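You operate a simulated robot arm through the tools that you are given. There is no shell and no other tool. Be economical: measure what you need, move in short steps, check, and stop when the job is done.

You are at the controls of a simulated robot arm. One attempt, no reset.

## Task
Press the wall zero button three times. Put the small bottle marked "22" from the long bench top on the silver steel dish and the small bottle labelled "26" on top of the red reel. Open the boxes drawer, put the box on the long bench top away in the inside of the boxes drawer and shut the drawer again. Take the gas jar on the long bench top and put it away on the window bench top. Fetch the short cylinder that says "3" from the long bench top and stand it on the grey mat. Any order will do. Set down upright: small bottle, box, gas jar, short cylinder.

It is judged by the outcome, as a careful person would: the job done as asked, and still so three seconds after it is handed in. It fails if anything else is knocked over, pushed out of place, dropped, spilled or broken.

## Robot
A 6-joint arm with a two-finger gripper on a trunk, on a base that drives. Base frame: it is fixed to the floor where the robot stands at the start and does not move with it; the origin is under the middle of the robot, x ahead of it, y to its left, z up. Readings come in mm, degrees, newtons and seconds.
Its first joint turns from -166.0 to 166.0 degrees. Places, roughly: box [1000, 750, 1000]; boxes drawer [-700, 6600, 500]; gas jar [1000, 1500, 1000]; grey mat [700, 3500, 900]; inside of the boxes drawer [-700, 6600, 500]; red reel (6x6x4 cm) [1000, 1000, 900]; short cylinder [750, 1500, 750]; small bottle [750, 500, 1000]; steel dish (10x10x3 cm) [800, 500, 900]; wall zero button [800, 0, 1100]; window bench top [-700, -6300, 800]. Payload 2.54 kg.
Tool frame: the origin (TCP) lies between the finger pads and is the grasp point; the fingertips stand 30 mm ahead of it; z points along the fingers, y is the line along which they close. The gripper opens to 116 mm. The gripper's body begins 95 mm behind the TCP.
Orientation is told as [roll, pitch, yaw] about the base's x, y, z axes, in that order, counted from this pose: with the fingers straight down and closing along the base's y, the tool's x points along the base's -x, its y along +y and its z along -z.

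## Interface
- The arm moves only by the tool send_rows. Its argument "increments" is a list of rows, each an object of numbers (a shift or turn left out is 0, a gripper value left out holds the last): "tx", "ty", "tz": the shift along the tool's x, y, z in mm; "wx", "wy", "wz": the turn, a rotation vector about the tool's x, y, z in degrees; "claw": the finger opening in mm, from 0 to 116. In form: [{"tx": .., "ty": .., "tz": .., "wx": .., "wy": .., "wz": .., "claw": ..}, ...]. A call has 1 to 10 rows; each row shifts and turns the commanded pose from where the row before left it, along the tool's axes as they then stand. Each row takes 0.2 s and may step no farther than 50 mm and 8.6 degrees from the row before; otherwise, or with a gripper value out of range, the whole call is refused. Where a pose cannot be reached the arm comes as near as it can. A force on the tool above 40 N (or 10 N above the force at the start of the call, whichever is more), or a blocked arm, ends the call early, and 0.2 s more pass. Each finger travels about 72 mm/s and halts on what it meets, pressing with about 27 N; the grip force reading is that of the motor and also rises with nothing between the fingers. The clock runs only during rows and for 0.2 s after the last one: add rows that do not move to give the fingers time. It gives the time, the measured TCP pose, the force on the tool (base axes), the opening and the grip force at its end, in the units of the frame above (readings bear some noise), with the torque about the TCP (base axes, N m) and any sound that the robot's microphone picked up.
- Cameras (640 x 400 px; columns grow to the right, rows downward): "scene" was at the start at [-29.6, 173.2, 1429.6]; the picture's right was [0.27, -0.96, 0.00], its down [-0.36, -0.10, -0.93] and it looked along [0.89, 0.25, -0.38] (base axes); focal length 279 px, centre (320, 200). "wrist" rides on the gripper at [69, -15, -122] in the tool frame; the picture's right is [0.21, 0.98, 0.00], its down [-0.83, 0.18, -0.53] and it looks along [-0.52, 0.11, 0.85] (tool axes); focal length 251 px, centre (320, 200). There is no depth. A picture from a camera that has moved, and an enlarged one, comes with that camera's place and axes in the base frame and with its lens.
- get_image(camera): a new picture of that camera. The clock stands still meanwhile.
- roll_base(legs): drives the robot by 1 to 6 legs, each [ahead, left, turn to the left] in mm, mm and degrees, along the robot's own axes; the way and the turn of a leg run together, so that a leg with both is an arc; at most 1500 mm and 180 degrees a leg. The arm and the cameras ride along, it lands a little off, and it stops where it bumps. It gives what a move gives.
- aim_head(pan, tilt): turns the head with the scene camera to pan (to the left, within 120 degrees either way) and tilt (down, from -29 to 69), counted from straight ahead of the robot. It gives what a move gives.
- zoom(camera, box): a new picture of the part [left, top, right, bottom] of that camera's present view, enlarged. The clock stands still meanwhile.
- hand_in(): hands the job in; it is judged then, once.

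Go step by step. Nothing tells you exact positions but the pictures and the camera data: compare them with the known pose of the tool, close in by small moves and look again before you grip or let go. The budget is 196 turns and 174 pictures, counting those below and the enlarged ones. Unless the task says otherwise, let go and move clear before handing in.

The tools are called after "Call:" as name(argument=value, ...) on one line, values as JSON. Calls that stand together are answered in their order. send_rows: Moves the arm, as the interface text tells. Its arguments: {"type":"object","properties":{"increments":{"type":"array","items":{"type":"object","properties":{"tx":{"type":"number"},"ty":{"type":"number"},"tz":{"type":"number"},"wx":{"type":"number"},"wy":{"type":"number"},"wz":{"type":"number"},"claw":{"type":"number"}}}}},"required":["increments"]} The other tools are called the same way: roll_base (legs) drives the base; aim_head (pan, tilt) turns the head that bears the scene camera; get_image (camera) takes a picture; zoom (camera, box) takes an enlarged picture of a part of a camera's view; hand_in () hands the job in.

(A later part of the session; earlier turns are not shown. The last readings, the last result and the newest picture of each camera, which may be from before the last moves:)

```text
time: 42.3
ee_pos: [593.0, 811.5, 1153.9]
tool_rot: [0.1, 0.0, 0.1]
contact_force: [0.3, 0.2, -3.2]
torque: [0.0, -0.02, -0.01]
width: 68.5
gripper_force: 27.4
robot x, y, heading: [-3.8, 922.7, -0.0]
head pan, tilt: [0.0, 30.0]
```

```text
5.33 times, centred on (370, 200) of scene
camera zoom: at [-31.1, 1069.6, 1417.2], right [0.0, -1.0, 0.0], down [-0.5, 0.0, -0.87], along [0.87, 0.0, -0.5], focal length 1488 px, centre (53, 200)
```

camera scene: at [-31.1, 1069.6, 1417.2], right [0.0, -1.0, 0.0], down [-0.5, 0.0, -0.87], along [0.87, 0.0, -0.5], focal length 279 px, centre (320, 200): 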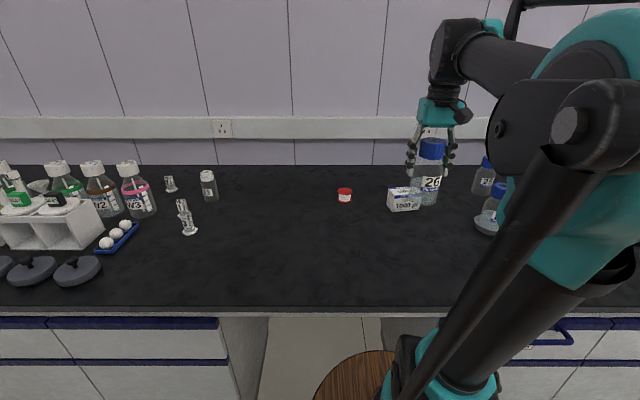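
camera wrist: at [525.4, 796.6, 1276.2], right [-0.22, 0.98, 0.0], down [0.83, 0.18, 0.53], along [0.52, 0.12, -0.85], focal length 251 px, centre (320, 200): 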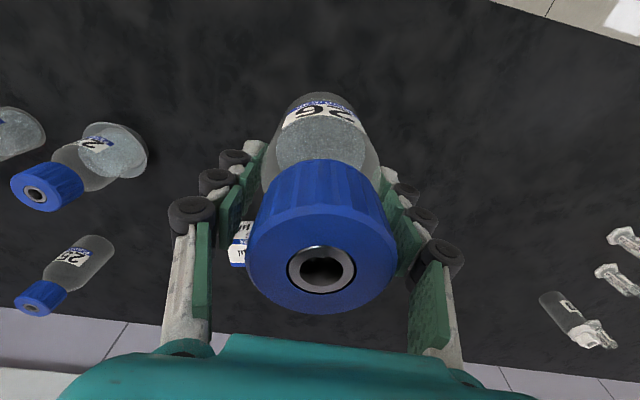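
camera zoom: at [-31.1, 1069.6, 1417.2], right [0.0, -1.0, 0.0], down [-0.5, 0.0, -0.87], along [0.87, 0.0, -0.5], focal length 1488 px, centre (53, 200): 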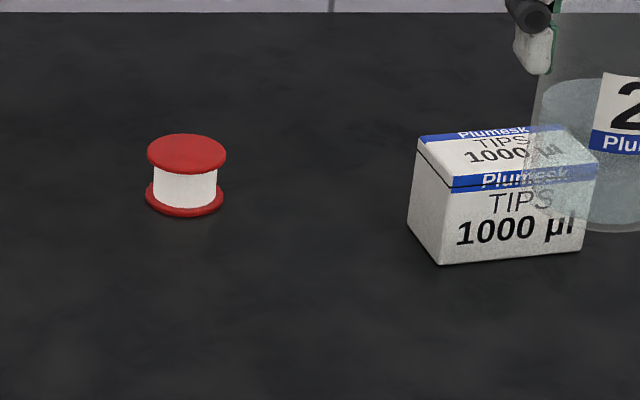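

The reel's top is about [945, 969, 895]. I carry the bottle over near it, high.

Call:
send_rows(increments=[{"tx": -40, "ty": 20}, {"tx": -40, "ty": 20}, {"tx": -40, "ty": 20}, {"tx": -40, "ty": 20}, {"tx": -40, "ty": 20}, {"tx": -40, "ty": 20}, {"tx": -40, "ty": 20}, {"tx": -40, "ty": 17}, {}])

Call:
get_image(camera="wrist")

Call:
zoom(camera="scene", box=[270, 110, 430, 230])

```text
time: 44.3
ee_pos: [914.7, 968.8, 1155.4]
tool_rot: [0.0, 0.0, 0.1]
contact_force: [-0.2, 0.7, -4.3]
torque: [-0.03, -0.02, 0.03]
width: 68.6
gripper_force: 26.6
robot x, y, heading: [-2.6, 923.1, -0.0]
head pan, tilt: [0.0, 30.0]
```

```text
131 pictures are left
camera wrist: at [847.7, 953.8, 1278.6], right [-0.22, 0.98, 0.0], down [0.83, 0.18, 0.53], along [0.52, 0.12, -0.85], focal length 251 px, centre (320, 200)
```

wrist: 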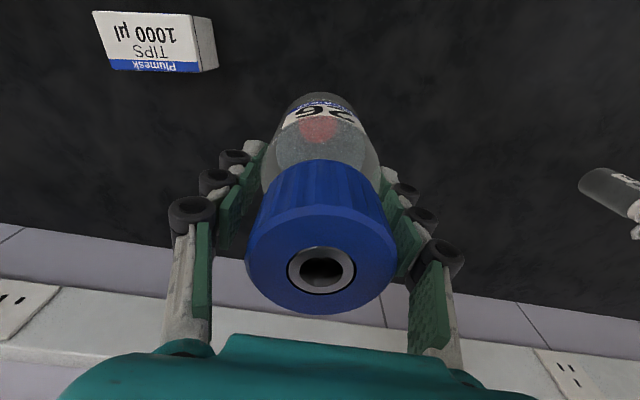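

```text
3.33 times, centred on (350, 170) of scene
camera zoom: at [-31.1, 1069.7, 1417.2], right [0.0, -1.0, 0.0], down [-0.5, 0.0, -0.87], along [0.87, 0.0, -0.5], focal length 930 px, centre (220, 300)
```

zoom: 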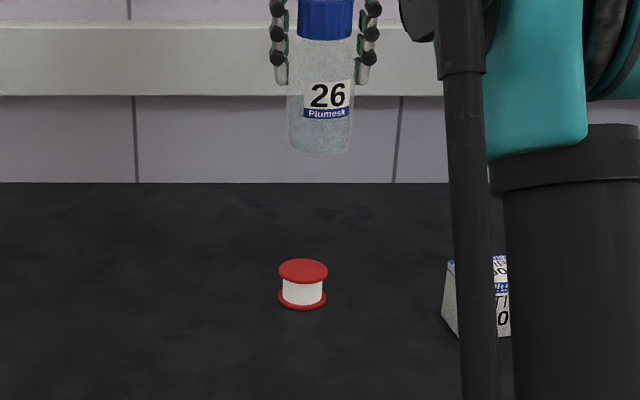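

I refine the reel to about [955, 977] and lower to ~40 mm above it.

Call:
send_rows(increments=[{"tx": -35, "ty": 7}, {"tz": 45}, {"tz": 45}, {"tz": 35}, {}])

Call:
get_image(camera="wrist")

Call:
zoom(camera="scene", box=[290, 140, 390, 215])

```text
time: 45.5
ee_pos: [947.5, 975.0, 1030.4]
tool_rot: [-0.1, 0.0, 0.1]
contact_force: [0.4, 0.2, -3.9]
torque: [0.0, -0.05, -0.01]
width: 68.4
gripper_force: 27.2
robot x, y, heading: [-0.3, 924.4, 0.1]
head pan, tilt: [0.0, 30.0]
```

```text
129 pictures are left
camera wrist: at [880.0, 960.3, 1152.3], right [-0.22, 0.98, 0.0], down [0.83, 0.18, 0.53], along [0.52, 0.12, -0.85], focal length 251 px, centre (320, 200)
```

wrist: 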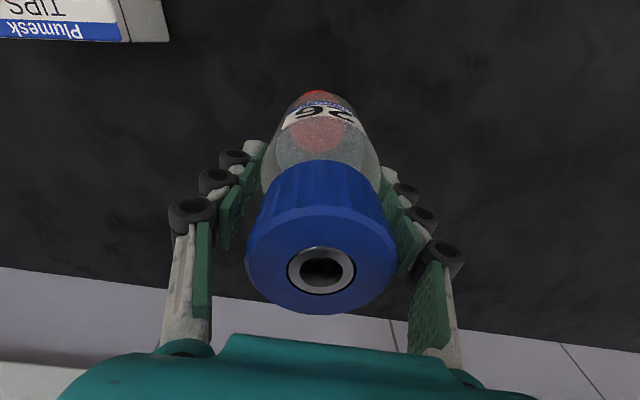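

```text
5.33 times, centred on (340, 178) of scene
camera zoom: at [-31.0, 1069.7, 1417.2], right [0.0, -1.0, 0.0], down [-0.5, 0.0, -0.87], along [0.87, 0.0, -0.5], focal length 1488 px, centre (213, 320)
```

zoom: 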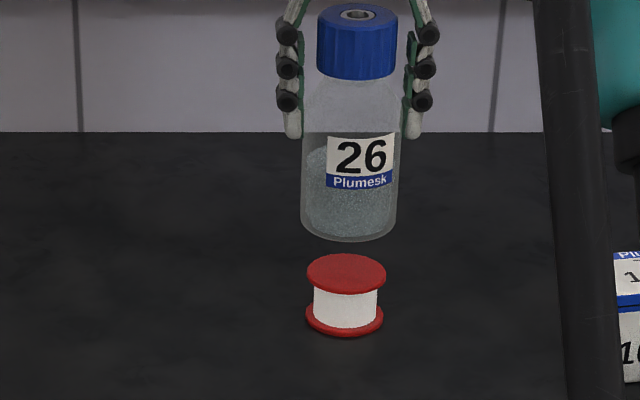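

Call:
zoom(camera="wrist", box=[260, 80, 380, 160])

```text
5.00 times, centred on (320, 120) of wrist
camera zoom: at [880.0, 960.3, 1152.3], right [-0.22, 0.98, 0.0], down [0.83, 0.18, 0.53], along [0.52, 0.12, -0.85], focal length 1257 px, centre (320, 600)
```

zoom: 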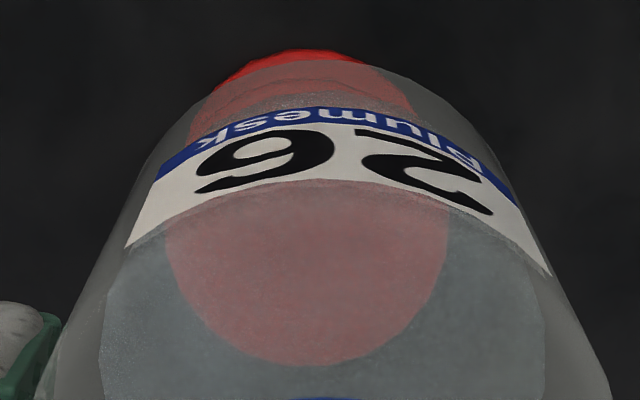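

Offsets are ~2 mm. I correct (x+2, y-2) and lower close.

Call:
send_rows(increments=[{"tx": -2, "ty": -2}, {"tz": 20}, {"tz": 10}, {}])

Call:
zoom(camera="wrist", box=[260, 80, 380, 160])

Call:
zoom(camera="scene", box=[310, 160, 382, 214])

```text
time: 46.5
ee_pos: [950.2, 974.1, 999.1]
tool_rot: [0.0, 0.0, 0.1]
contact_force: [0.2, 0.1, -2.8]
torque: [0.0, -0.04, -0.01]
width: 68.6
gripper_force: 27.2
robot x, y, heading: [-1.2, 920.5, 0.1]
head pan, tilt: [0.0, 30.0]
```

```text
5.00 times, centred on (320, 120) of wrist
camera zoom: at [882.4, 958.3, 1121.7], right [-0.22, 0.98, 0.0], down [0.83, 0.18, 0.53], along [0.52, 0.12, -0.85], focal length 1257 px, centre (320, 600)
```

zoom: 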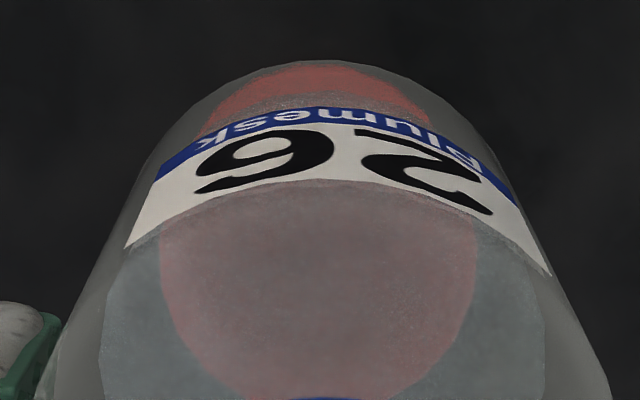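

```text
7.41 times, centred on (346, 187) of scene
camera zoom: at [-31.0, 1069.7, 1417.2], right [0.0, -1.0, 0.0], down [-0.5, 0.0, -0.87], along [0.87, 0.0, -0.5], focal length 2067 px, centre (127, 296)
```

zoom: 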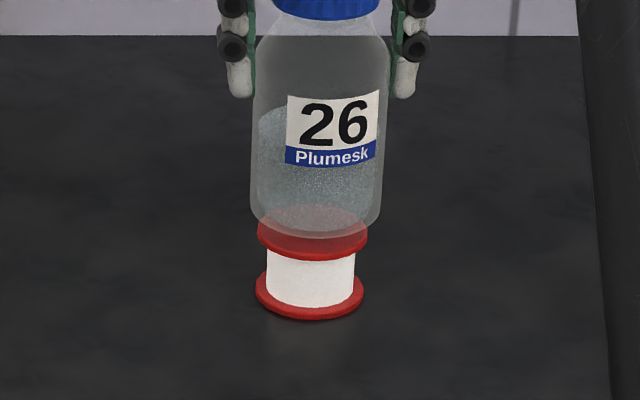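

Alignment is within ~2 mm. Lower gently until contact.

Call:
send_rows(increments=[{"tx": 1, "tz": 6}, {"tz": 2}, {"tz": 2}])

```text
time: 47.3
ee_pos: [949.0, 973.9, 988.2]
tool_rot: [0.1, 0.0, 0.1]
contact_force: [0.4, 0.3, -4.0]
torque: [-0.01, -0.01, 0.0]
width: 68.6
gripper_force: 27.3
robot x, y, heading: [-1.3, 918.0, -0.0]
head pan, tilt: [0.0, 30.0]
```

Call:
send_rows(increments=[{"tz": 1.5}, {"tz": 1}])

```text
time: 47.9
ee_pos: [947.9, 974.2, 986.6]
tool_rot: [0.1, 0.0, 0.1]
contact_force: [1.4, -0.2, 12.4]
torque: [0.04, -0.22, -0.11]
width: 68.6
gripper_force: 27.0
robot x, y, heading: [-3.8, 921.0, -0.0]
head pan, tilt: [0.0, 30.0]
```

Call:
send_rows(increments=[{"tz": -1}, {"claw": 72}, {}, {"claw": 84}, {"claw": 98}, {}])

Call:
zoom(camera="scene", box=[290, 140, 390, 215])

Call:
get_image(camera="wrist")

```text
time: 49.3
ee_pos: [948.7, 974.5, 987.6]
tool_rot: [-0.1, 0.0, 0.1]
contact_force: [-0.3, 0.2, -0.1]
torque: [-0.01, -0.03, 0.0]
width: 97.8
gripper_force: 0.0
robot x, y, heading: [-0.9, 919.4, -0.0]
head pan, tilt: [0.0, 30.0]
```

```text
5.33 times, centred on (340, 178) of scene
camera zoom: at [-31.1, 1069.7, 1417.2], right [0.0, -1.0, 0.0], down [-0.5, 0.0, -0.87], along [0.87, 0.0, -0.5], focal length 1488 px, centre (213, 320)
```

zoom: 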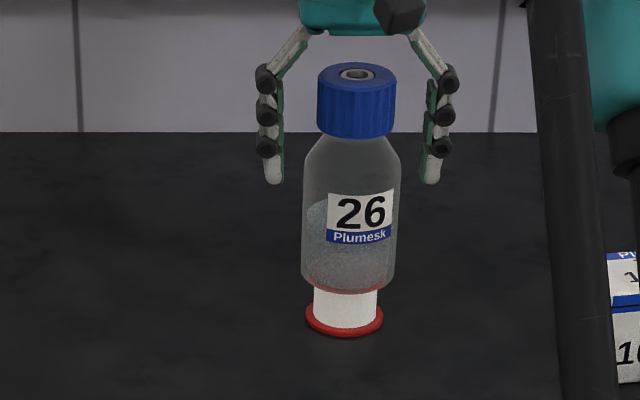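

```text
123 pictures are left
camera wrist: at [880.4, 958.9, 1109.3], right [-0.22, 0.98, 0.0], down [0.83, 0.18, 0.53], along [0.52, 0.12, -0.85], focal length 251 px, centre (320, 200)
```

wrist: 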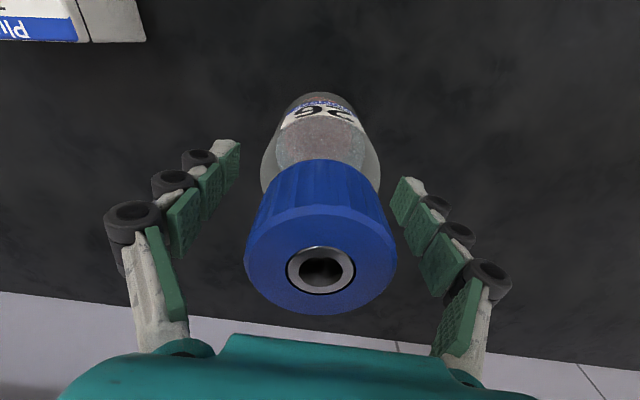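

Bottle 26 stands on the reel. I rise straight up and look to the left at the cylinders and jar.

Call:
send_rows(increments=[{"tz": -45}, {"tz": -45}, {"tz": -45}, {"tz": -45}, {"tz": -45}, {"tx": 45}, {"tx": 45}, {"tx": 45}, {"tx": 45}, {"tx": 45}])

Call:
aim_head(pan=30, tilt=25)

Call:
zoom(camera="scene", box=[120, 130, 440, 330])

Call:
get_image(camera="scene")

```text
time: 51.5
ee_pos: [722.3, 971.3, 1212.8]
tool_rot: [0.0, 0.0, 0.2]
contact_force: [0.8, -0.2, -0.4]
torque: [-0.02, 0.08, -0.01]
width: 98.0
gripper_force: 0.1
robot x, y, heading: [-4.9, 919.9, -0.2]
head pan, tilt: [0.0, 30.0]
```

```text
time: 52.5
ee_pos: [722.7, 971.4, 1213.1]
tool_rot: [0.0, 0.0, 0.1]
contact_force: [-0.1, -0.4, 0.3]
torque: [0.02, 0.02, -0.02]
width: 98.1
gripper_force: 0.0
robot x, y, heading: [0.6, 920.3, 0.1]
head pan, tilt: [30.0, 25.0]
```

```text
2.00 times, centred on (280, 230) of scene
camera zoom: at [-41.9, 1115.6, 1425.1], right [0.5, -0.87, 0.0], down [-0.37, -0.21, -0.91], along [0.78, 0.45, -0.42], focal length 558 px, centre (400, 140)
```

zoom: 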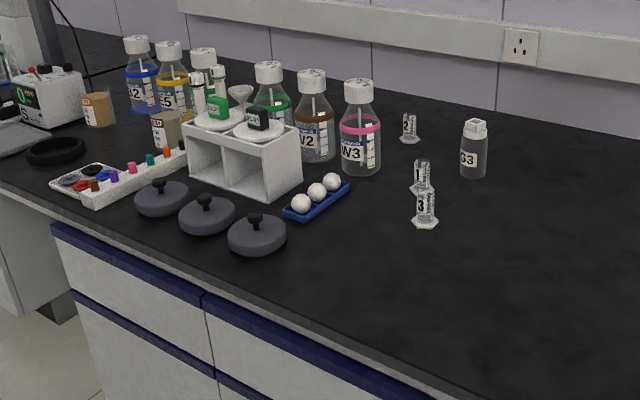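

```text
121 pictures are left
camera scene: at [-41.9, 1115.6, 1425.1], right [0.5, -0.87, 0.0], down [-0.37, -0.21, -0.91], along [0.78, 0.45, -0.42], focal length 279 px, centre (320, 200)
```

scene: 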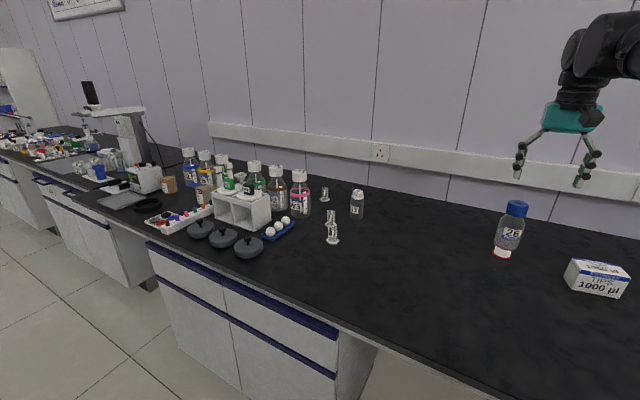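

The front cylinder says "3" (about [724, 1505]) and the jar is "G3" (about [923, 1495]). I drive left 380 mm for a good reach.

Call:
roll_base(legs=[[0, 380, 0]])

Call:
aim_head(pan=5, tilt=30)

Call:
zoom(camera="scene", box=[160, 120, 400, 270])

Call:
get_image(camera="wrist")

```text
time: 54.9
ee_pos: [723.2, 1356.0, 1211.9]
tool_rot: [-0.1, 0.0, -0.2]
contact_force: [0.0, -0.8, -0.2]
torque: [0.0, 0.0, 0.0]
width: 97.9
gripper_force: 0.0
robot x, y, heading: [-2.3, 1304.2, -0.1]
head pan, tilt: [30.0, 25.0]
```

```text
time: 55.8
ee_pos: [721.9, 1356.4, 1212.1]
tool_rot: [0.0, 0.0, -0.1]
contact_force: [-0.3, 0.1, 0.1]
torque: [-0.02, -0.02, 0.05]
width: 97.8
gripper_force: 0.1
robot x, y, heading: [-1.6, 1308.4, -0.1]
head pan, tilt: [5.0, 30.0]
```

```text
2.67 times, centred on (280, 195) of scene
camera zoom: at [-30.1, 1465.6, 1417.2], right [0.08, -1.0, 0.0], down [-0.5, -0.04, -0.87], along [0.86, 0.07, -0.5], focal length 744 px, centre (427, 213)
```

zoom: 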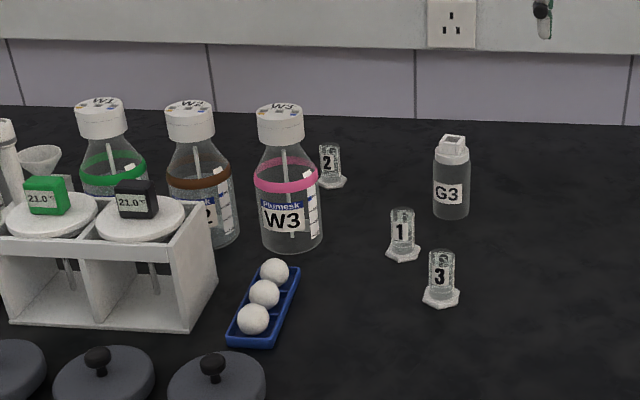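

```text
119 pictures are left
camera wrist: at [654.6, 1340.9, 1334.8], right [-0.21, 0.98, 0.0], down [0.83, 0.18, 0.53], along [0.52, 0.11, -0.85], focal length 251 px, centre (320, 200)
```

wrist: 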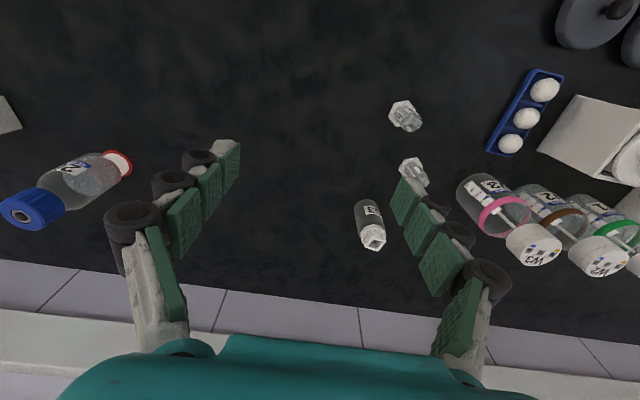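

Cylinder 3 is at about [733, 1509]. I go above it at z ~1040 with a narrower opening.

Call:
send_rows(increments=[{"tx": -3, "ty": 39, "claw": 70}, {"tx": -3, "ty": 39}, {"tx": -3, "ty": 38}, {"tx": -2, "ty": 37}, {"tz": 45}, {"tz": 45}, {"tz": 45}, {"tz": 37}, {}])

Call:
get_image(camera="wrist")

Call:
zoom(camera="scene", box=[240, 140, 400, 260])

```text
time: 57.8
ee_pos: [736.4, 1510.3, 1040.4]
tool_rot: [-0.1, 0.0, -0.3]
contact_force: [-0.4, -0.3, 0.5]
torque: [0.01, -0.03, -0.03]
width: 70.0
gripper_force: 0.0
robot x, y, heading: [-0.1, 1308.4, -0.2]
head pan, tilt: [5.0, 30.0]
```

```text
118 pictures are left
camera wrist: at [667.4, 1496.0, 1161.6], right [-0.21, 0.98, 0.0], down [0.83, 0.18, 0.53], along [0.52, 0.11, -0.85], focal length 251 px, centre (320, 200)
```

wrist: 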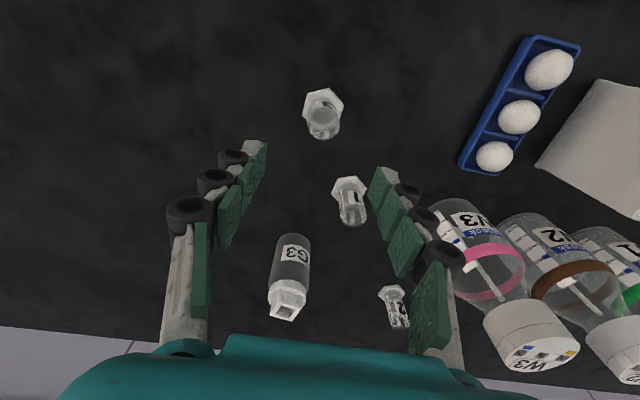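

```text
3.33 times, centred on (320, 200) of scene
camera zoom: at [-30.1, 1465.6, 1417.2], right [0.08, -1.0, 0.0], down [-0.5, -0.04, -0.87], along [0.86, 0.07, -0.5], focal length 930 px, centre (320, 200)
```

zoom: 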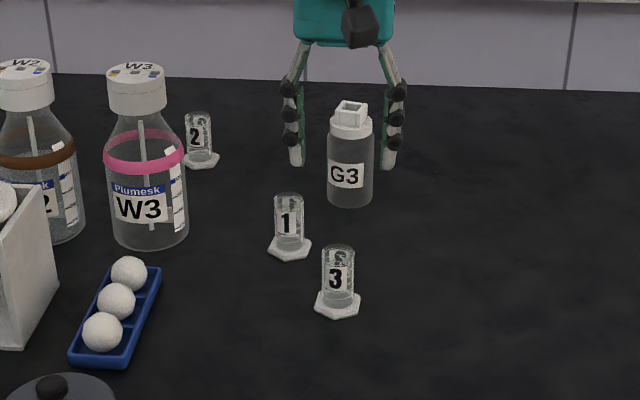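

Cylinder 3 is centred at about [730, 1513], ~67 mm tall. I correct, descend to TCP 907 (tips above its foot), and close.

Call:
send_rows(increments=[{"tx": 6, "ty": 3}, {"tz": 40}, {"tz": 40}, {"tz": 30}, {}])

Call:
get_image(camera="wrist")

Call:
zoom(camera="scene", box=[280, 170, 370, 240])

```text
time: 59.0
ee_pos: [730.1, 1512.5, 931.7]
tool_rot: [0.0, 0.1, -0.3]
contact_force: [0.5, -0.1, 0.0]
torque: [0.01, 0.0, 0.05]
width: 69.9
gripper_force: 0.0
robot x, y, heading: [-0.4, 1311.7, -0.2]
head pan, tilt: [5.0, 30.0]
```

```text
116 pictures are left
camera wrist: at [661.8, 1497.6, 1054.3], right [-0.21, 0.98, 0.0], down [0.83, 0.18, 0.53], along [0.52, 0.11, -0.85], focal length 251 px, centre (320, 200)
```

wrist: 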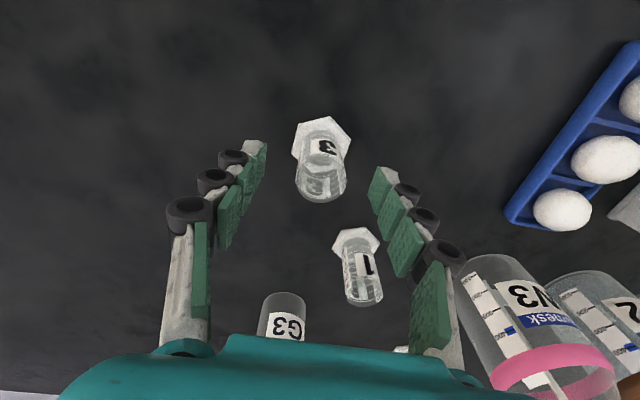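

```text
5.71 times, centred on (325, 205) of scene
camera zoom: at [-30.1, 1465.6, 1417.2], right [0.08, -1.0, 0.0], down [-0.5, -0.04, -0.87], along [0.86, 0.07, -0.5], focal length 1594 px, centre (291, 171)
```

zoom: 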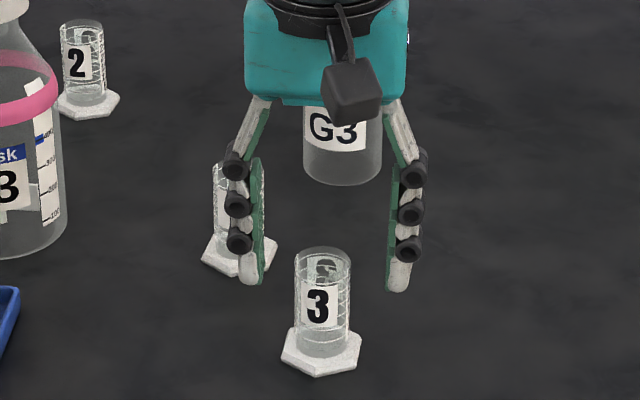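

Centred. Descend the last 25 mm and grip.

Call:
send_rows(increments=[{"tz": 15}, {"tz": 10}, {"claw": 15}, {}, {}, {}])

Call:
send_rows(increments=[{"tz": -30}, {"tz": -30}, {}])

Call:
get_image(camera="wrist")

Call:
zoom(camera="scene", box=[280, 170, 370, 240])

```text
time: 60.4
ee_pos: [728.5, 1513.2, 906.1]
tool_rot: [0.1, 0.0, -0.2]
contact_force: [1.1, 0.0, -0.6]
torque: [-0.01, 0.03, 0.01]
width: 30.1
gripper_force: 27.0
robot x, y, heading: [-0.3, 1311.3, -0.2]
head pan, tilt: [5.0, 30.0]
```

```text
time: 61.2
ee_pos: [728.7, 1513.0, 964.3]
tool_rot: [-0.1, 0.0, -0.2]
contact_force: [-1.0, -0.2, -0.5]
torque: [0.0, -0.01, -0.01]
width: 29.8
gripper_force: 27.3
robot x, y, heading: [-3.2, 1308.5, -0.3]
head pan, tilt: [5.0, 30.0]
```

```text
114 pictures are left
camera wrist: at [659.7, 1497.4, 1086.2], right [-0.21, 0.98, 0.0], down [0.83, 0.18, 0.53], along [0.52, 0.11, -0.85], focal length 251 px, centre (320, 200)
```

wrist: 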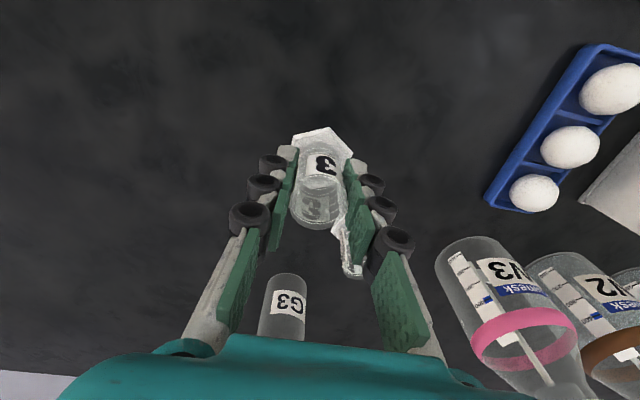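

```text
5.71 times, centred on (325, 205) of scene
camera zoom: at [-30.1, 1465.6, 1417.2], right [0.08, -1.0, 0.0], down [-0.5, -0.04, -0.87], along [0.86, 0.07, -0.5], focal length 1594 px, centre (291, 171)
```

zoom: 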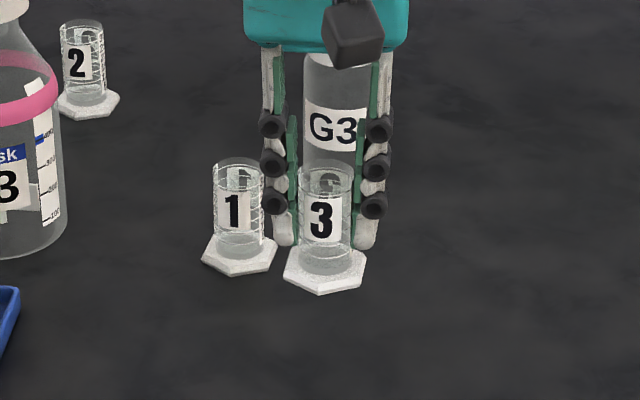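

Holding cylinder 3. I rise, retract toward the trunk, and look to the left along the bench before driving.

Call:
send_rows(increments=[{"tz": -45}, {"tz": -45}, {"tz": -45}, {"tz": -45}, {"tz": -45}, {"tz": -45}, {"tx": 45}, {"tx": 45}, {"tx": 45}, {"tx": 45}])

Call:
aim_head(pan=65, tilt=22)

Call:
get_image(camera="scene")

```text
time: 63.4
ee_pos: [550.9, 1511.1, 1234.7]
tool_rot: [0.0, 0.0, -0.2]
contact_force: [0.6, -0.4, -0.7]
torque: [-0.01, 0.03, 0.0]
width: 29.9
gripper_force: 27.0
robot x, y, heading: [0.8, 1307.4, -0.3]
head pan, tilt: [5.0, 30.0]
```

```text
time: 64.7
ee_pos: [550.7, 1510.9, 1235.4]
tool_rot: [0.0, 0.0, -0.1]
contact_force: [1.3, -0.9, -0.2]
torque: [0.04, 0.0, -0.04]
width: 29.6
gripper_force: 27.1
robot x, y, heading: [-4.3, 1311.0, -0.3]
head pan, tilt: [65.0, 22.0]
```

```text
112 pictures are left
camera scene: at [-80.7, 1541.9, 1430.0], right [0.9, -0.43, 0.0], down [-0.16, -0.34, -0.93], along [0.4, 0.84, -0.37], focal length 279 px, centre (320, 200)
```

scene: 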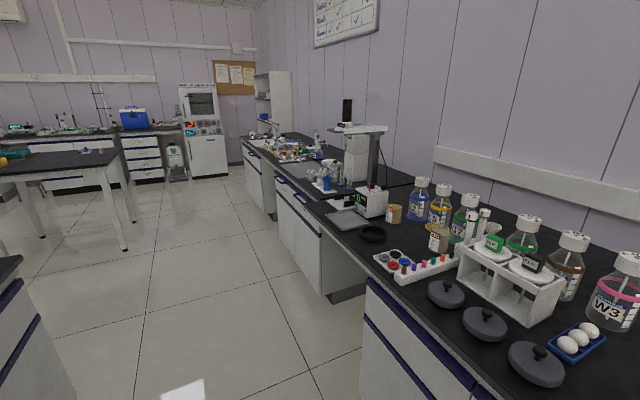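

Call:
zoom(camera="scene", box=[230, 90, 430, 240])

Call:
zoom(camera="scene", box=[0, 60, 240, 210])

```text
2.67 times, centred on (330, 165) of scene
camera zoom: at [-80.7, 1541.9, 1430.0], right [0.9, -0.43, 0.0], down [-0.16, -0.34, -0.93], along [0.4, 0.84, -0.37], focal length 744 px, centre (293, 293)
```

zoom: 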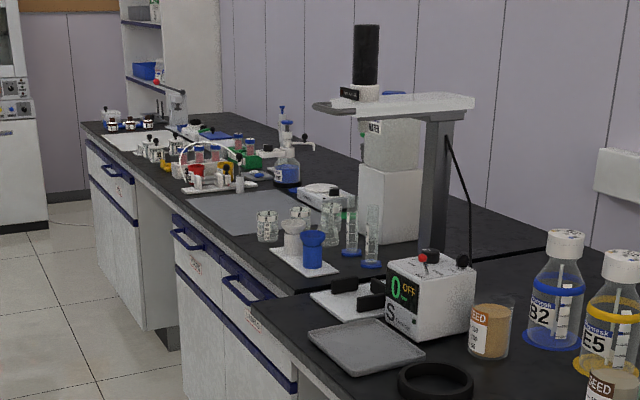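

```text
2.67 times, centred on (120, 135) of scene
camera zoom: at [-80.7, 1541.9, 1430.0], right [0.9, -0.43, 0.0], down [-0.16, -0.34, -0.93], along [0.4, 0.84, -0.37], focal length 744 px, centre (853, 373)
```

zoom: 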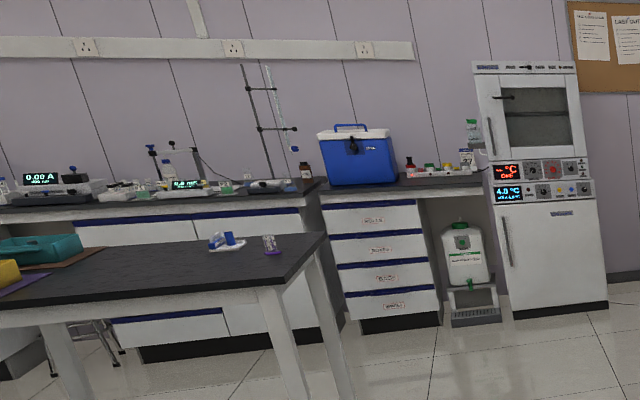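

The grey mat is the flat square near [695, 3455]. I drive left about 1970 mm, keeping the arm retracted.

Call:
roll_base(legs=[[0, 1000, 0.3], [-5, 970, 0]])

Call:
aim_head(pan=5, tilt=30)

Call:
get_image(camera="scene")

Call:
get_image(camera="wrist")

```text
time: 71.2
ee_pos: [560.0, 2645.0, 1236.2]
tool_rot: [-1.0, 0.1, -0.9]
contact_force: [0.9, -13.3, 3.1]
torque: [0.18, 0.0, -0.04]
width: 29.5
gripper_force: 26.4
robot x, y, heading: [8.2, 2454.4, -0.7]
head pan, tilt: [65.0, 22.0]
stopped in leg 2: the force on the tool passed its limit at 96 N (the readings are from after the stop); the commanded pose is now the measured one
```

```text
time: 72.5
ee_pos: [560.0, 2643.6, 1235.0]
tool_rot: [-1.0, 0.2, -0.9]
contact_force: [-1.2, -22.8, -1.3]
torque: [0.07, 0.01, 0.01]
width: 29.5
gripper_force: 27.0
robot x, y, heading: [7.5, 2454.5, -0.6]
head pan, tilt: [5.0, 30.0]
```

```text
109 pictures are left
camera scene: at [-20.6, 2609.7, 1417.3], right [0.08, -1.0, 0.0], down [-0.5, -0.04, -0.87], along [0.86, 0.07, -0.5], focal length 279 px, centre (320, 200)
```

scene: 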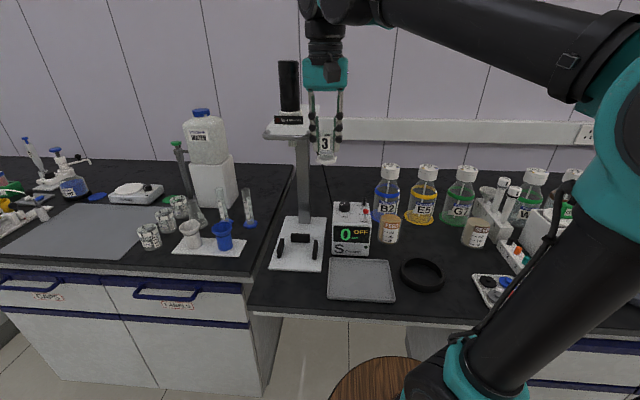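

```text
108 pictures are left
camera wrist: at [492.2, 2633.0, 1357.9], right [-0.2, 0.98, -0.02], down [0.83, 0.18, 0.53], along [0.52, 0.09, -0.85], focal length 251 px, centre (320, 200)
```

wrist: 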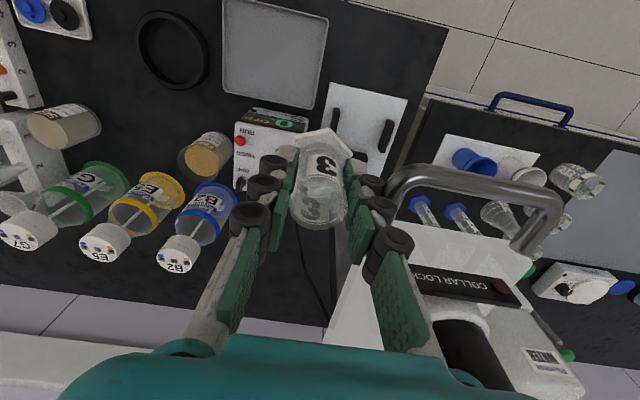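

The fingers bumped the tall stand's handle. I back off at once and look at the stand.

Call:
send_rows(increments=[{"ty": -20}, {"ty": -40}, {"ty": -40}])

Call:
get_image(camera="scene")

Call:
get_image(camera="wrist")

```text
time: 73.3
ee_pos: [557.5, 2546.6, 1234.2]
tool_rot: [-1.1, 0.0, -0.8]
contact_force: [0.1, -0.1, -1.0]
torque: [-0.03, 0.02, -0.01]
width: 29.6
gripper_force: 26.9
robot x, y, heading: [6.5, 2457.3, -0.4]
head pan, tilt: [5.0, 30.0]
```

```text
107 pictures are left
camera scene: at [-20.6, 2611.2, 1417.1], right [0.08, -1.0, 0.0], down [-0.5, -0.04, -0.87], along [0.86, 0.07, -0.5], focal length 279 px, centre (320, 200)
```

scene: 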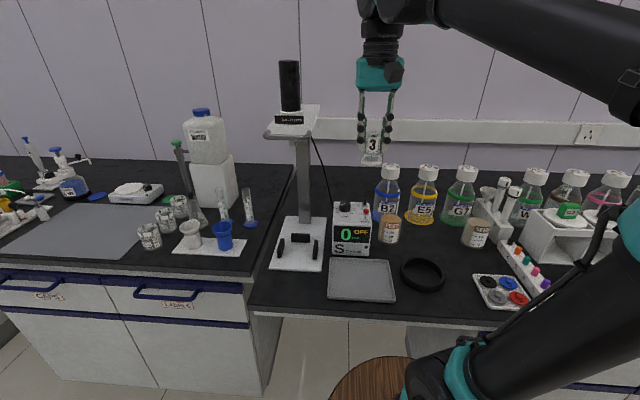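

```text
106 pictures are left
camera wrist: at [490.0, 2534.1, 1358.3], right [-0.2, 0.98, -0.02], down [0.83, 0.18, 0.53], along [0.52, 0.09, -0.85], focal length 251 px, centre (320, 200)
```

wrist: 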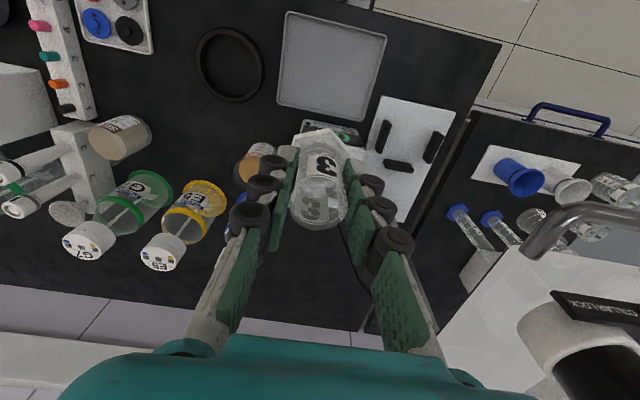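

The stand is still upright and in place. I back away from the bench, pass it, and come in again at the mat.

Call:
roll_base(legs=[[-330, 0, 0.5], [0, 860, 0]])

Call:
get_image(camera="scene")

```text
time: 75.5
ee_pos: [246.8, 2552.5, 1235.5]
tool_rot: [-1.1, 0.2, -0.4]
contact_force: [0.4, 0.0, -0.6]
torque: [0.0, 0.02, -0.01]
width: 29.7
gripper_force: 26.6
robot x, y, heading: [-304.9, 2457.6, -0.2]
head pan, tilt: [5.0, 30.0]
stopped in leg 1: the robot was blocked; the commanded pose is now the measured one
```

```text
105 pictures are left
camera scene: at [-331.1, 2614.6, 1417.2], right [0.08, -1.0, 0.0], down [-0.5, -0.04, -0.87], along [0.86, 0.07, -0.5], focal length 279 px, centre (320, 200)
```

scene: 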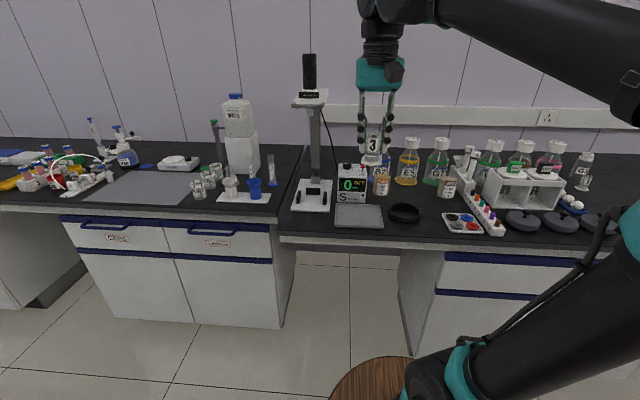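

Something behind stopped me. I move slightly forward and check the left side before driving.

Call:
roll_base(legs=[[50, 0, 0.2]])

Call:
aim_head(pan=105, tilt=38)

Call:
get_image(camera="scene")

```text
time: 76.4
ee_pos: [297.1, 2554.5, 1235.4]
tool_rot: [-1.1, 0.0, -0.3]
contact_force: [0.8, 0.2, -1.1]
torque: [0.01, 0.0, 0.01]
width: 29.9
gripper_force: 26.9
robot x, y, heading: [-252.9, 2459.9, 0.1]
head pan, tilt: [5.0, 30.0]
```

```text
time: 78.2
ee_pos: [297.1, 2553.1, 1234.9]
tool_rot: [-1.1, 0.2, -0.3]
contact_force: [0.2, 0.5, -0.1]
torque: [-0.01, -0.01, -0.02]
width: 29.6
gripper_force: 27.1
robot x, y, heading: [-255.7, 2464.1, -0.0]
head pan, tilt: [105.0, 38.0]
```

```text
104 pictures are left
camera scene: at [-392.6, 2689.9, 1404.8], right [0.97, 0.26, 0.0], down [0.16, -0.59, -0.79], along [-0.2, 0.76, -0.62], focal length 279 px, centre (320, 200)
```

scene: 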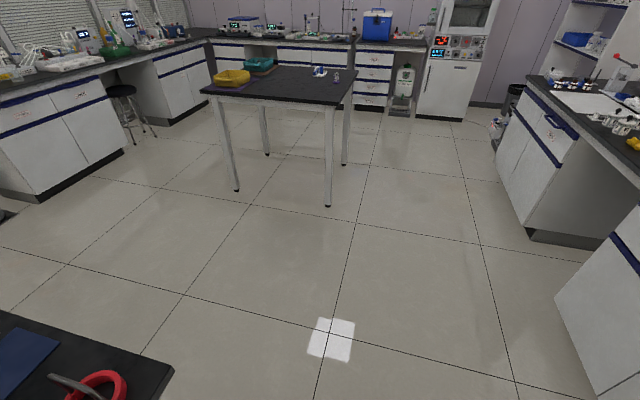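

The way left is clear. Drive left 850 and forward to the bench.

Call:
roll_base(legs=[[0, 850, 0], [245, 0, 0]])

Call:
aim_head(pan=8, tilt=32)

Call:
get_image(camera="scene")

Call:
get_image(camera="wrist")

```text
time: 84.1
ee_pos: [543.7, 3419.3, 1235.4]
tool_rot: [-1.1, 0.1, 0.5]
contact_force: [-0.4, 0.3, -0.1]
torque: [-0.04, 0.0, -0.02]
width: 29.5
gripper_force: 26.3
robot x, y, heading: [-5.5, 3318.9, 0.9]
head pan, tilt: [105.0, 38.0]
```

```text
time: 85.8
ee_pos: [544.7, 3420.0, 1235.7]
tool_rot: [-1.1, 0.1, 0.5]
contact_force: [0.1, -0.2, 0.3]
torque: [0.04, 0.01, -0.01]
width: 29.7
gripper_force: 26.6
robot x, y, heading: [-2.5, 3318.3, 0.6]
head pan, tilt: [8.0, 32.0]
```

```text
103 pictures are left
camera scene: at [-36.4, 3477.1, 1414.0], right [0.15, -0.99, 0.0], down [-0.52, -0.08, -0.85], along [0.84, 0.13, -0.53], focal length 279 px, centre (320, 200)
```

scene: 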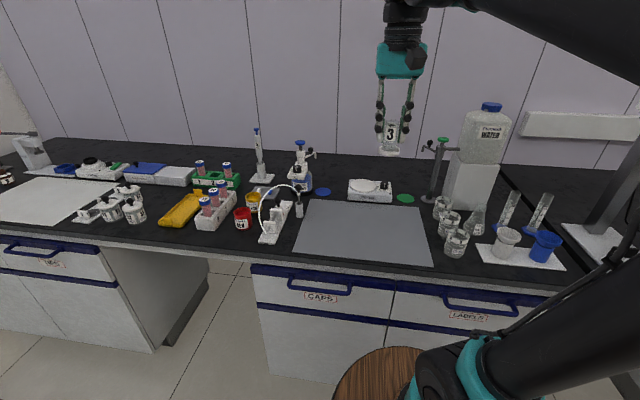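

```text
102 pictures are left
camera wrist: at [475.8, 3406.3, 1358.6], right [-0.22, 0.97, -0.02], down [0.83, 0.2, 0.53], along [0.52, 0.1, -0.85], focal length 251 px, centre (320, 200)
```

wrist: 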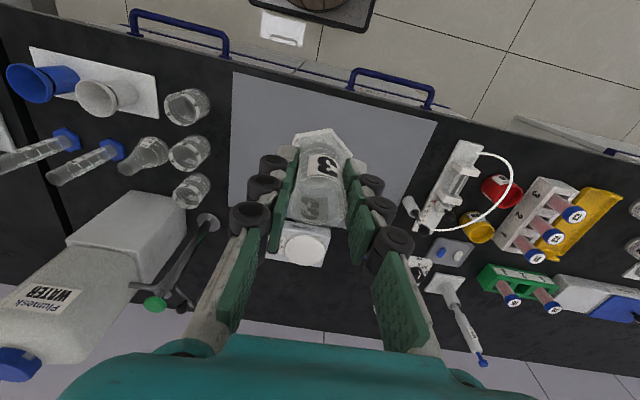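

The mat centre is about [692, 3450]. I level the tool, move over it and lower partway.

Call:
send_rows(increments=[{"tx": -47, "ty": 10, "wx": -1.1}, {"tx": -47, "ty": 10}, {"tx": -47, "ty": 9}, {"tz": 45}, {"tz": 45}, {"tz": 45}, {"tz": 45}, {"tz": 45}, {"tz": 45}, {}])

Call:
get_image(camera="wrist")

Call:
get_image(camera="scene")

```text
time: 88.0
ee_pos: [683.9, 3451.1, 964.6]
tool_rot: [0.0, 0.1, 0.5]
contact_force: [0.2, 0.6, -0.7]
torque: [0.0, 0.01, -0.03]
width: 29.4
gripper_force: 26.9
robot x, y, heading: [-4.0, 3318.6, 0.5]
head pan, tilt: [8.0, 32.0]
```

```text
101 pictures are left
camera wrist: at [616.2, 3436.1, 1087.2], right [-0.22, 0.97, 0.0], down [0.83, 0.19, 0.53], along [0.52, 0.12, -0.85], focal length 251 px, centre (320, 200)
```

wrist: 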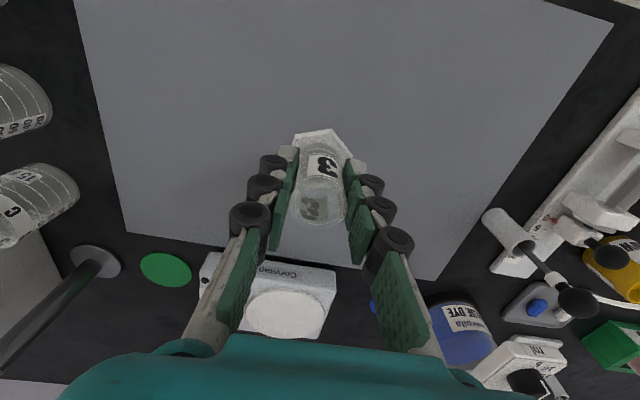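

```text
100 pictures are left
camera scene: at [-36.3, 3477.0, 1414.0], right [0.15, -0.99, 0.0], down [-0.52, -0.08, -0.85], along [0.84, 0.13, -0.53], focal length 279 px, centre (320, 200)
```

scene: 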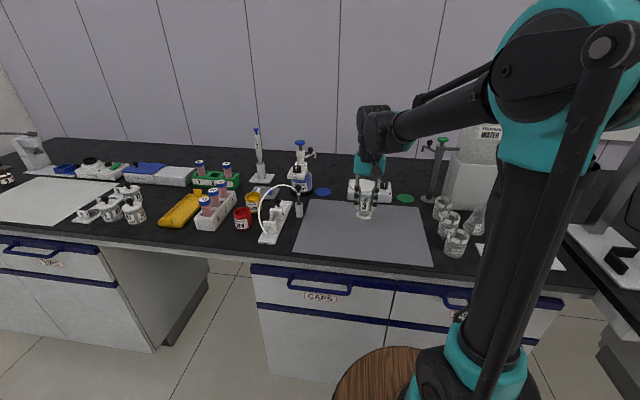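

Over the mat. Lower gently to contact.

Call:
send_rows(increments=[{"tz": 40}, {"tz": 8}, {"tz": 2}, {"tz": 1.5}, {"tz": 1.5}])

```text
time: 89.2
ee_pos: [684.2, 3450.6, 914.1]
tool_rot: [0.1, 0.1, 0.6]
contact_force: [-0.2, 0.3, -0.3]
torque: [-0.01, 0.0, -0.02]
width: 29.5
gripper_force: 26.8
robot x, y, heading: [-7.2, 3315.7, 0.9]
head pan, tilt: [8.0, 32.0]
```

Call:
send_rows(increments=[{"tz": 1.5}, {"tz": 1.5}, {"tz": 1}])

Call:
zoom(camera="scene", box=[325, 170, 405, 230])

```text
time: 90.0
ee_pos: [685.0, 3450.5, 908.2]
tool_rot: [0.0, 0.1, 0.5]
contact_force: [0.5, 1.1, 6.7]
torque: [0.0, -0.15, 0.05]
width: 29.7
gripper_force: 26.9
robot x, y, heading: [-3.5, 3314.1, 0.8]
head pan, tilt: [8.0, 32.0]
```

```text
6.67 times, centred on (365, 200) of scene
camera zoom: at [-36.5, 3477.0, 1414.0], right [0.15, -0.99, 0.0], down [-0.52, -0.08, -0.85], along [0.84, 0.13, -0.53], focal length 1860 px, centre (20, 200)
```

zoom: 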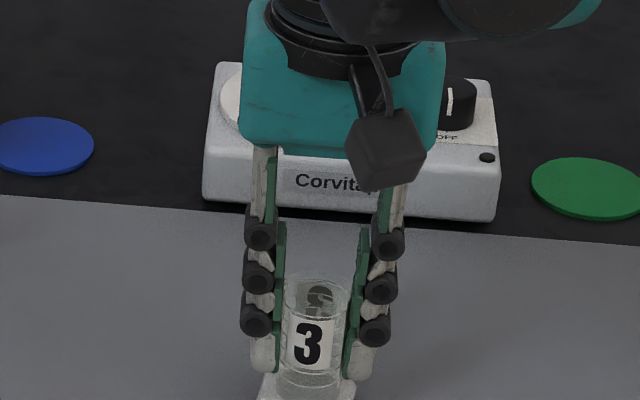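

It is down on the mat. Release, rise and check.

Call:
send_rows(increments=[{"claw": 40}, {"claw": 65}, {}, {"tz": -30}, {"tz": -45}, {"tz": -45}, {"tz": -45}, {"tz": -45}, {"tz": -45}])

Call:
zoom(camera="scene", box=[280, 150, 460, 270])

```text
time: 92.0
ee_pos: [681.3, 3447.7, 1157.2]
tool_rot: [0.0, 0.1, 0.5]
contact_force: [-0.3, -0.1, -0.2]
torque: [0.01, 0.01, -0.04]
width: 65.1
gripper_force: 0.2
robot x, y, heading: [-4.7, 3319.2, 0.8]
head pan, tilt: [8.0, 32.0]
```

```text
3.33 times, centred on (370, 210) of scene
camera zoom: at [-36.3, 3477.0, 1414.0], right [0.15, -0.99, 0.0], down [-0.52, -0.08, -0.85], along [0.84, 0.13, -0.53], focal length 930 px, centre (153, 167)
```

zoom: 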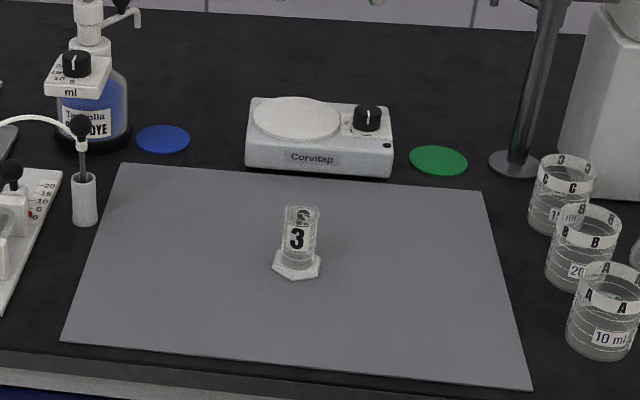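

Cylinder 3 stands on the mat. Next I open the boxes drawer first: retract the arm and drive toward the far end.

Call:
send_rows(increments=[{"tx": 45, "tz": -20}, {"tx": 45, "tz": -20}, {"tx": 45}, {"tx": 45}, {"tx": 45}])

Call:
roll_base(legs=[[-220, 0, -0.8], [0, 1500, 0], [0, 400, 0]])

Call:
aim_head(pan=100, tilt=30)

Call:
get_image(camera="scene")

```text
time: 93.2
ee_pos: [460.9, 3447.1, 1206.1]
tool_rot: [0.0, 0.1, 0.3]
contact_force: [0.0, -0.1, -0.4]
torque: [-0.04, 0.03, 0.0]
width: 64.9
gripper_force: 0.0
robot x, y, heading: [-2.5, 3318.0, 0.5]
head pan, tilt: [8.0, 32.0]
```

```text
time: 104.2
ee_pos: [283.2, 5348.6, 1205.0]
tool_rot: [0.0, 0.0, -2.2]
contact_force: [-0.6, 0.1, 0.0]
torque: [0.02, 0.05, 0.0]
width: 65.0
gripper_force: 0.0
robot x, y, heading: [-185.2, 5240.5, -2.0]
head pan, tilt: [8.0, 32.0]
```

```text
time: 105.9
ee_pos: [281.6, 5348.5, 1205.9]
tool_rot: [0.0, 0.1, -2.3]
contact_force: [0.3, -0.5, -0.5]
torque: [0.0, -0.01, -0.01]
width: 65.1
gripper_force: 0.0
robot x, y, heading: [-184.4, 5238.9, -2.1]
head pan, tilt: [100.0, 30.0]
```

```text
97 pictures are left
camera scene: at [-314.3, 5484.2, 1417.2], right [0.99, 0.14, 0.0], down [0.07, -0.5, -0.87], along [-0.12, 0.86, -0.5], focal length 279 px, centre (320, 200)
```

scene: 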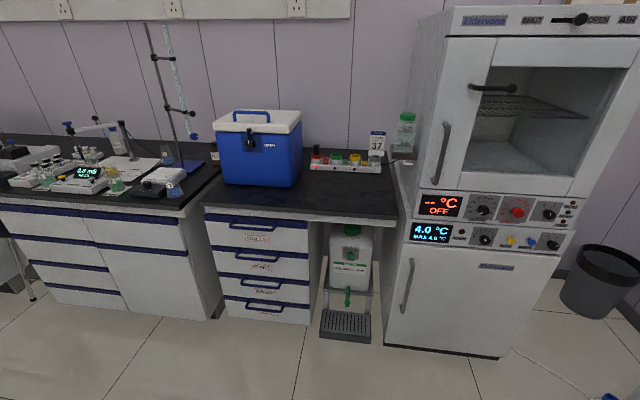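

Call:
zoom(camera="scene", box=[190, 200, 330, 330])

```text
3.08 times, centred on (260, 265) of scene
camera zoom: at [-314.3, 5484.2, 1417.2], right [0.99, 0.14, 0.0], down [0.07, -0.5, -0.87], along [-0.12, 0.86, -0.5], focal length 858 px, centre (505, 0)
```

zoom: 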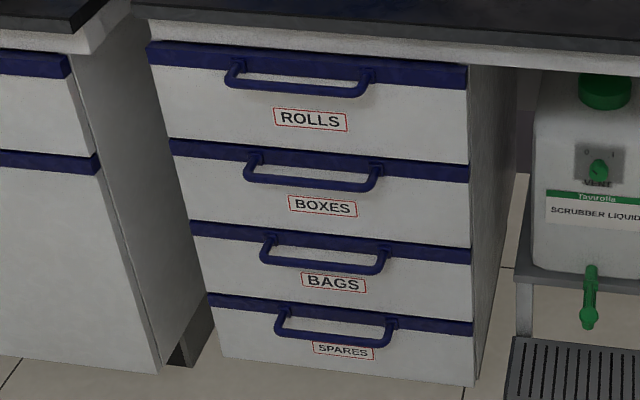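

The BOXES drawer is second from the top, with its handle near [-725, 6390, 560]. I turn left 92°, go ahead and shift left to face it.

Call:
roll_base(legs=[[0, 0, 92], [320, 0, 0], [0, 480, 0]])

Call:
aim_head(pan=0, tilt=45)

Call:
get_image(camera="scene")

```text
time: 114.2
ee_pos: [-745.4, 6054.5, 1206.0]
tool_rot: [0.0, 0.1, 86.4]
contact_force: [0.4, -0.5, -0.8]
torque: [0.01, -0.01, -0.01]
width: 65.0
gripper_force: 0.1
robot x, y, heading: [-645.9, 5583.8, 87.1]
head pan, tilt: [100.0, 30.0]
```

```text
time: 116.0
ee_pos: [-746.8, 6055.2, 1206.9]
tool_rot: [-0.1, 0.2, 86.5]
contact_force: [0.3, -0.5, -0.2]
torque: [0.03, -0.01, 0.02]
width: 64.8
gripper_force: 0.1
robot x, y, heading: [-649.4, 5582.1, 86.4]
head pan, tilt: [0.0, 45.0]
```

```text
95 pictures are left
camera scene: at [-800.2, 5549.9, 1394.6], right [1.0, -0.06, 0.0], down [-0.04, -0.71, -0.71], along [0.04, 0.71, -0.71], focal length 279 px, centre (320, 200)
```

scene: 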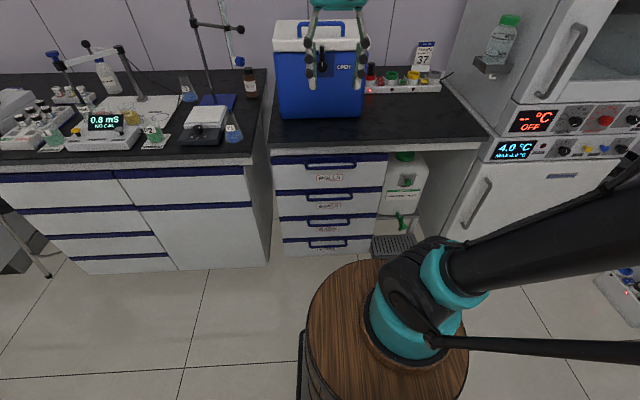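

I need more standoff, so I shift right/back and straighten, then turn the tool to yaw 0.

Call:
roll_base(legs=[[-140, -190, 3.5]])

Call:
send_rows(increments=[{"wz": 8.5}, {"wz": 8.5}, {"wz": 8.5}, {"wz": 8.5}, {"wz": 8.5}, {"wz": 8.5}, {"wz": 8.5}, {"wz": 8.5}, {"wz": 8.5}, {"wz": 8.5}])

```text
time: 117.7
ee_pos: [-589.6, 5905.2, 1205.1]
tool_rot: [0.1, 0.0, 90.2]
contact_force: [-0.2, -0.3, -0.1]
torque: [0.02, 0.01, -0.01]
width: 64.8
gripper_force: 0.1
robot x, y, heading: [-457.5, 5439.9, 90.7]
head pan, tilt: [0.0, 45.0]
```

```text
time: 119.9
ee_pos: [-590.3, 5905.3, 1205.1]
tool_rot: [-0.1, 0.0, 5.1]
contact_force: [-0.8, -0.6, -0.4]
torque: [-0.03, 0.0, 0.02]
width: 65.0
gripper_force: 0.0
robot x, y, heading: [-461.7, 5440.1, 90.6]
head pan, tilt: [0.0, 45.0]
```

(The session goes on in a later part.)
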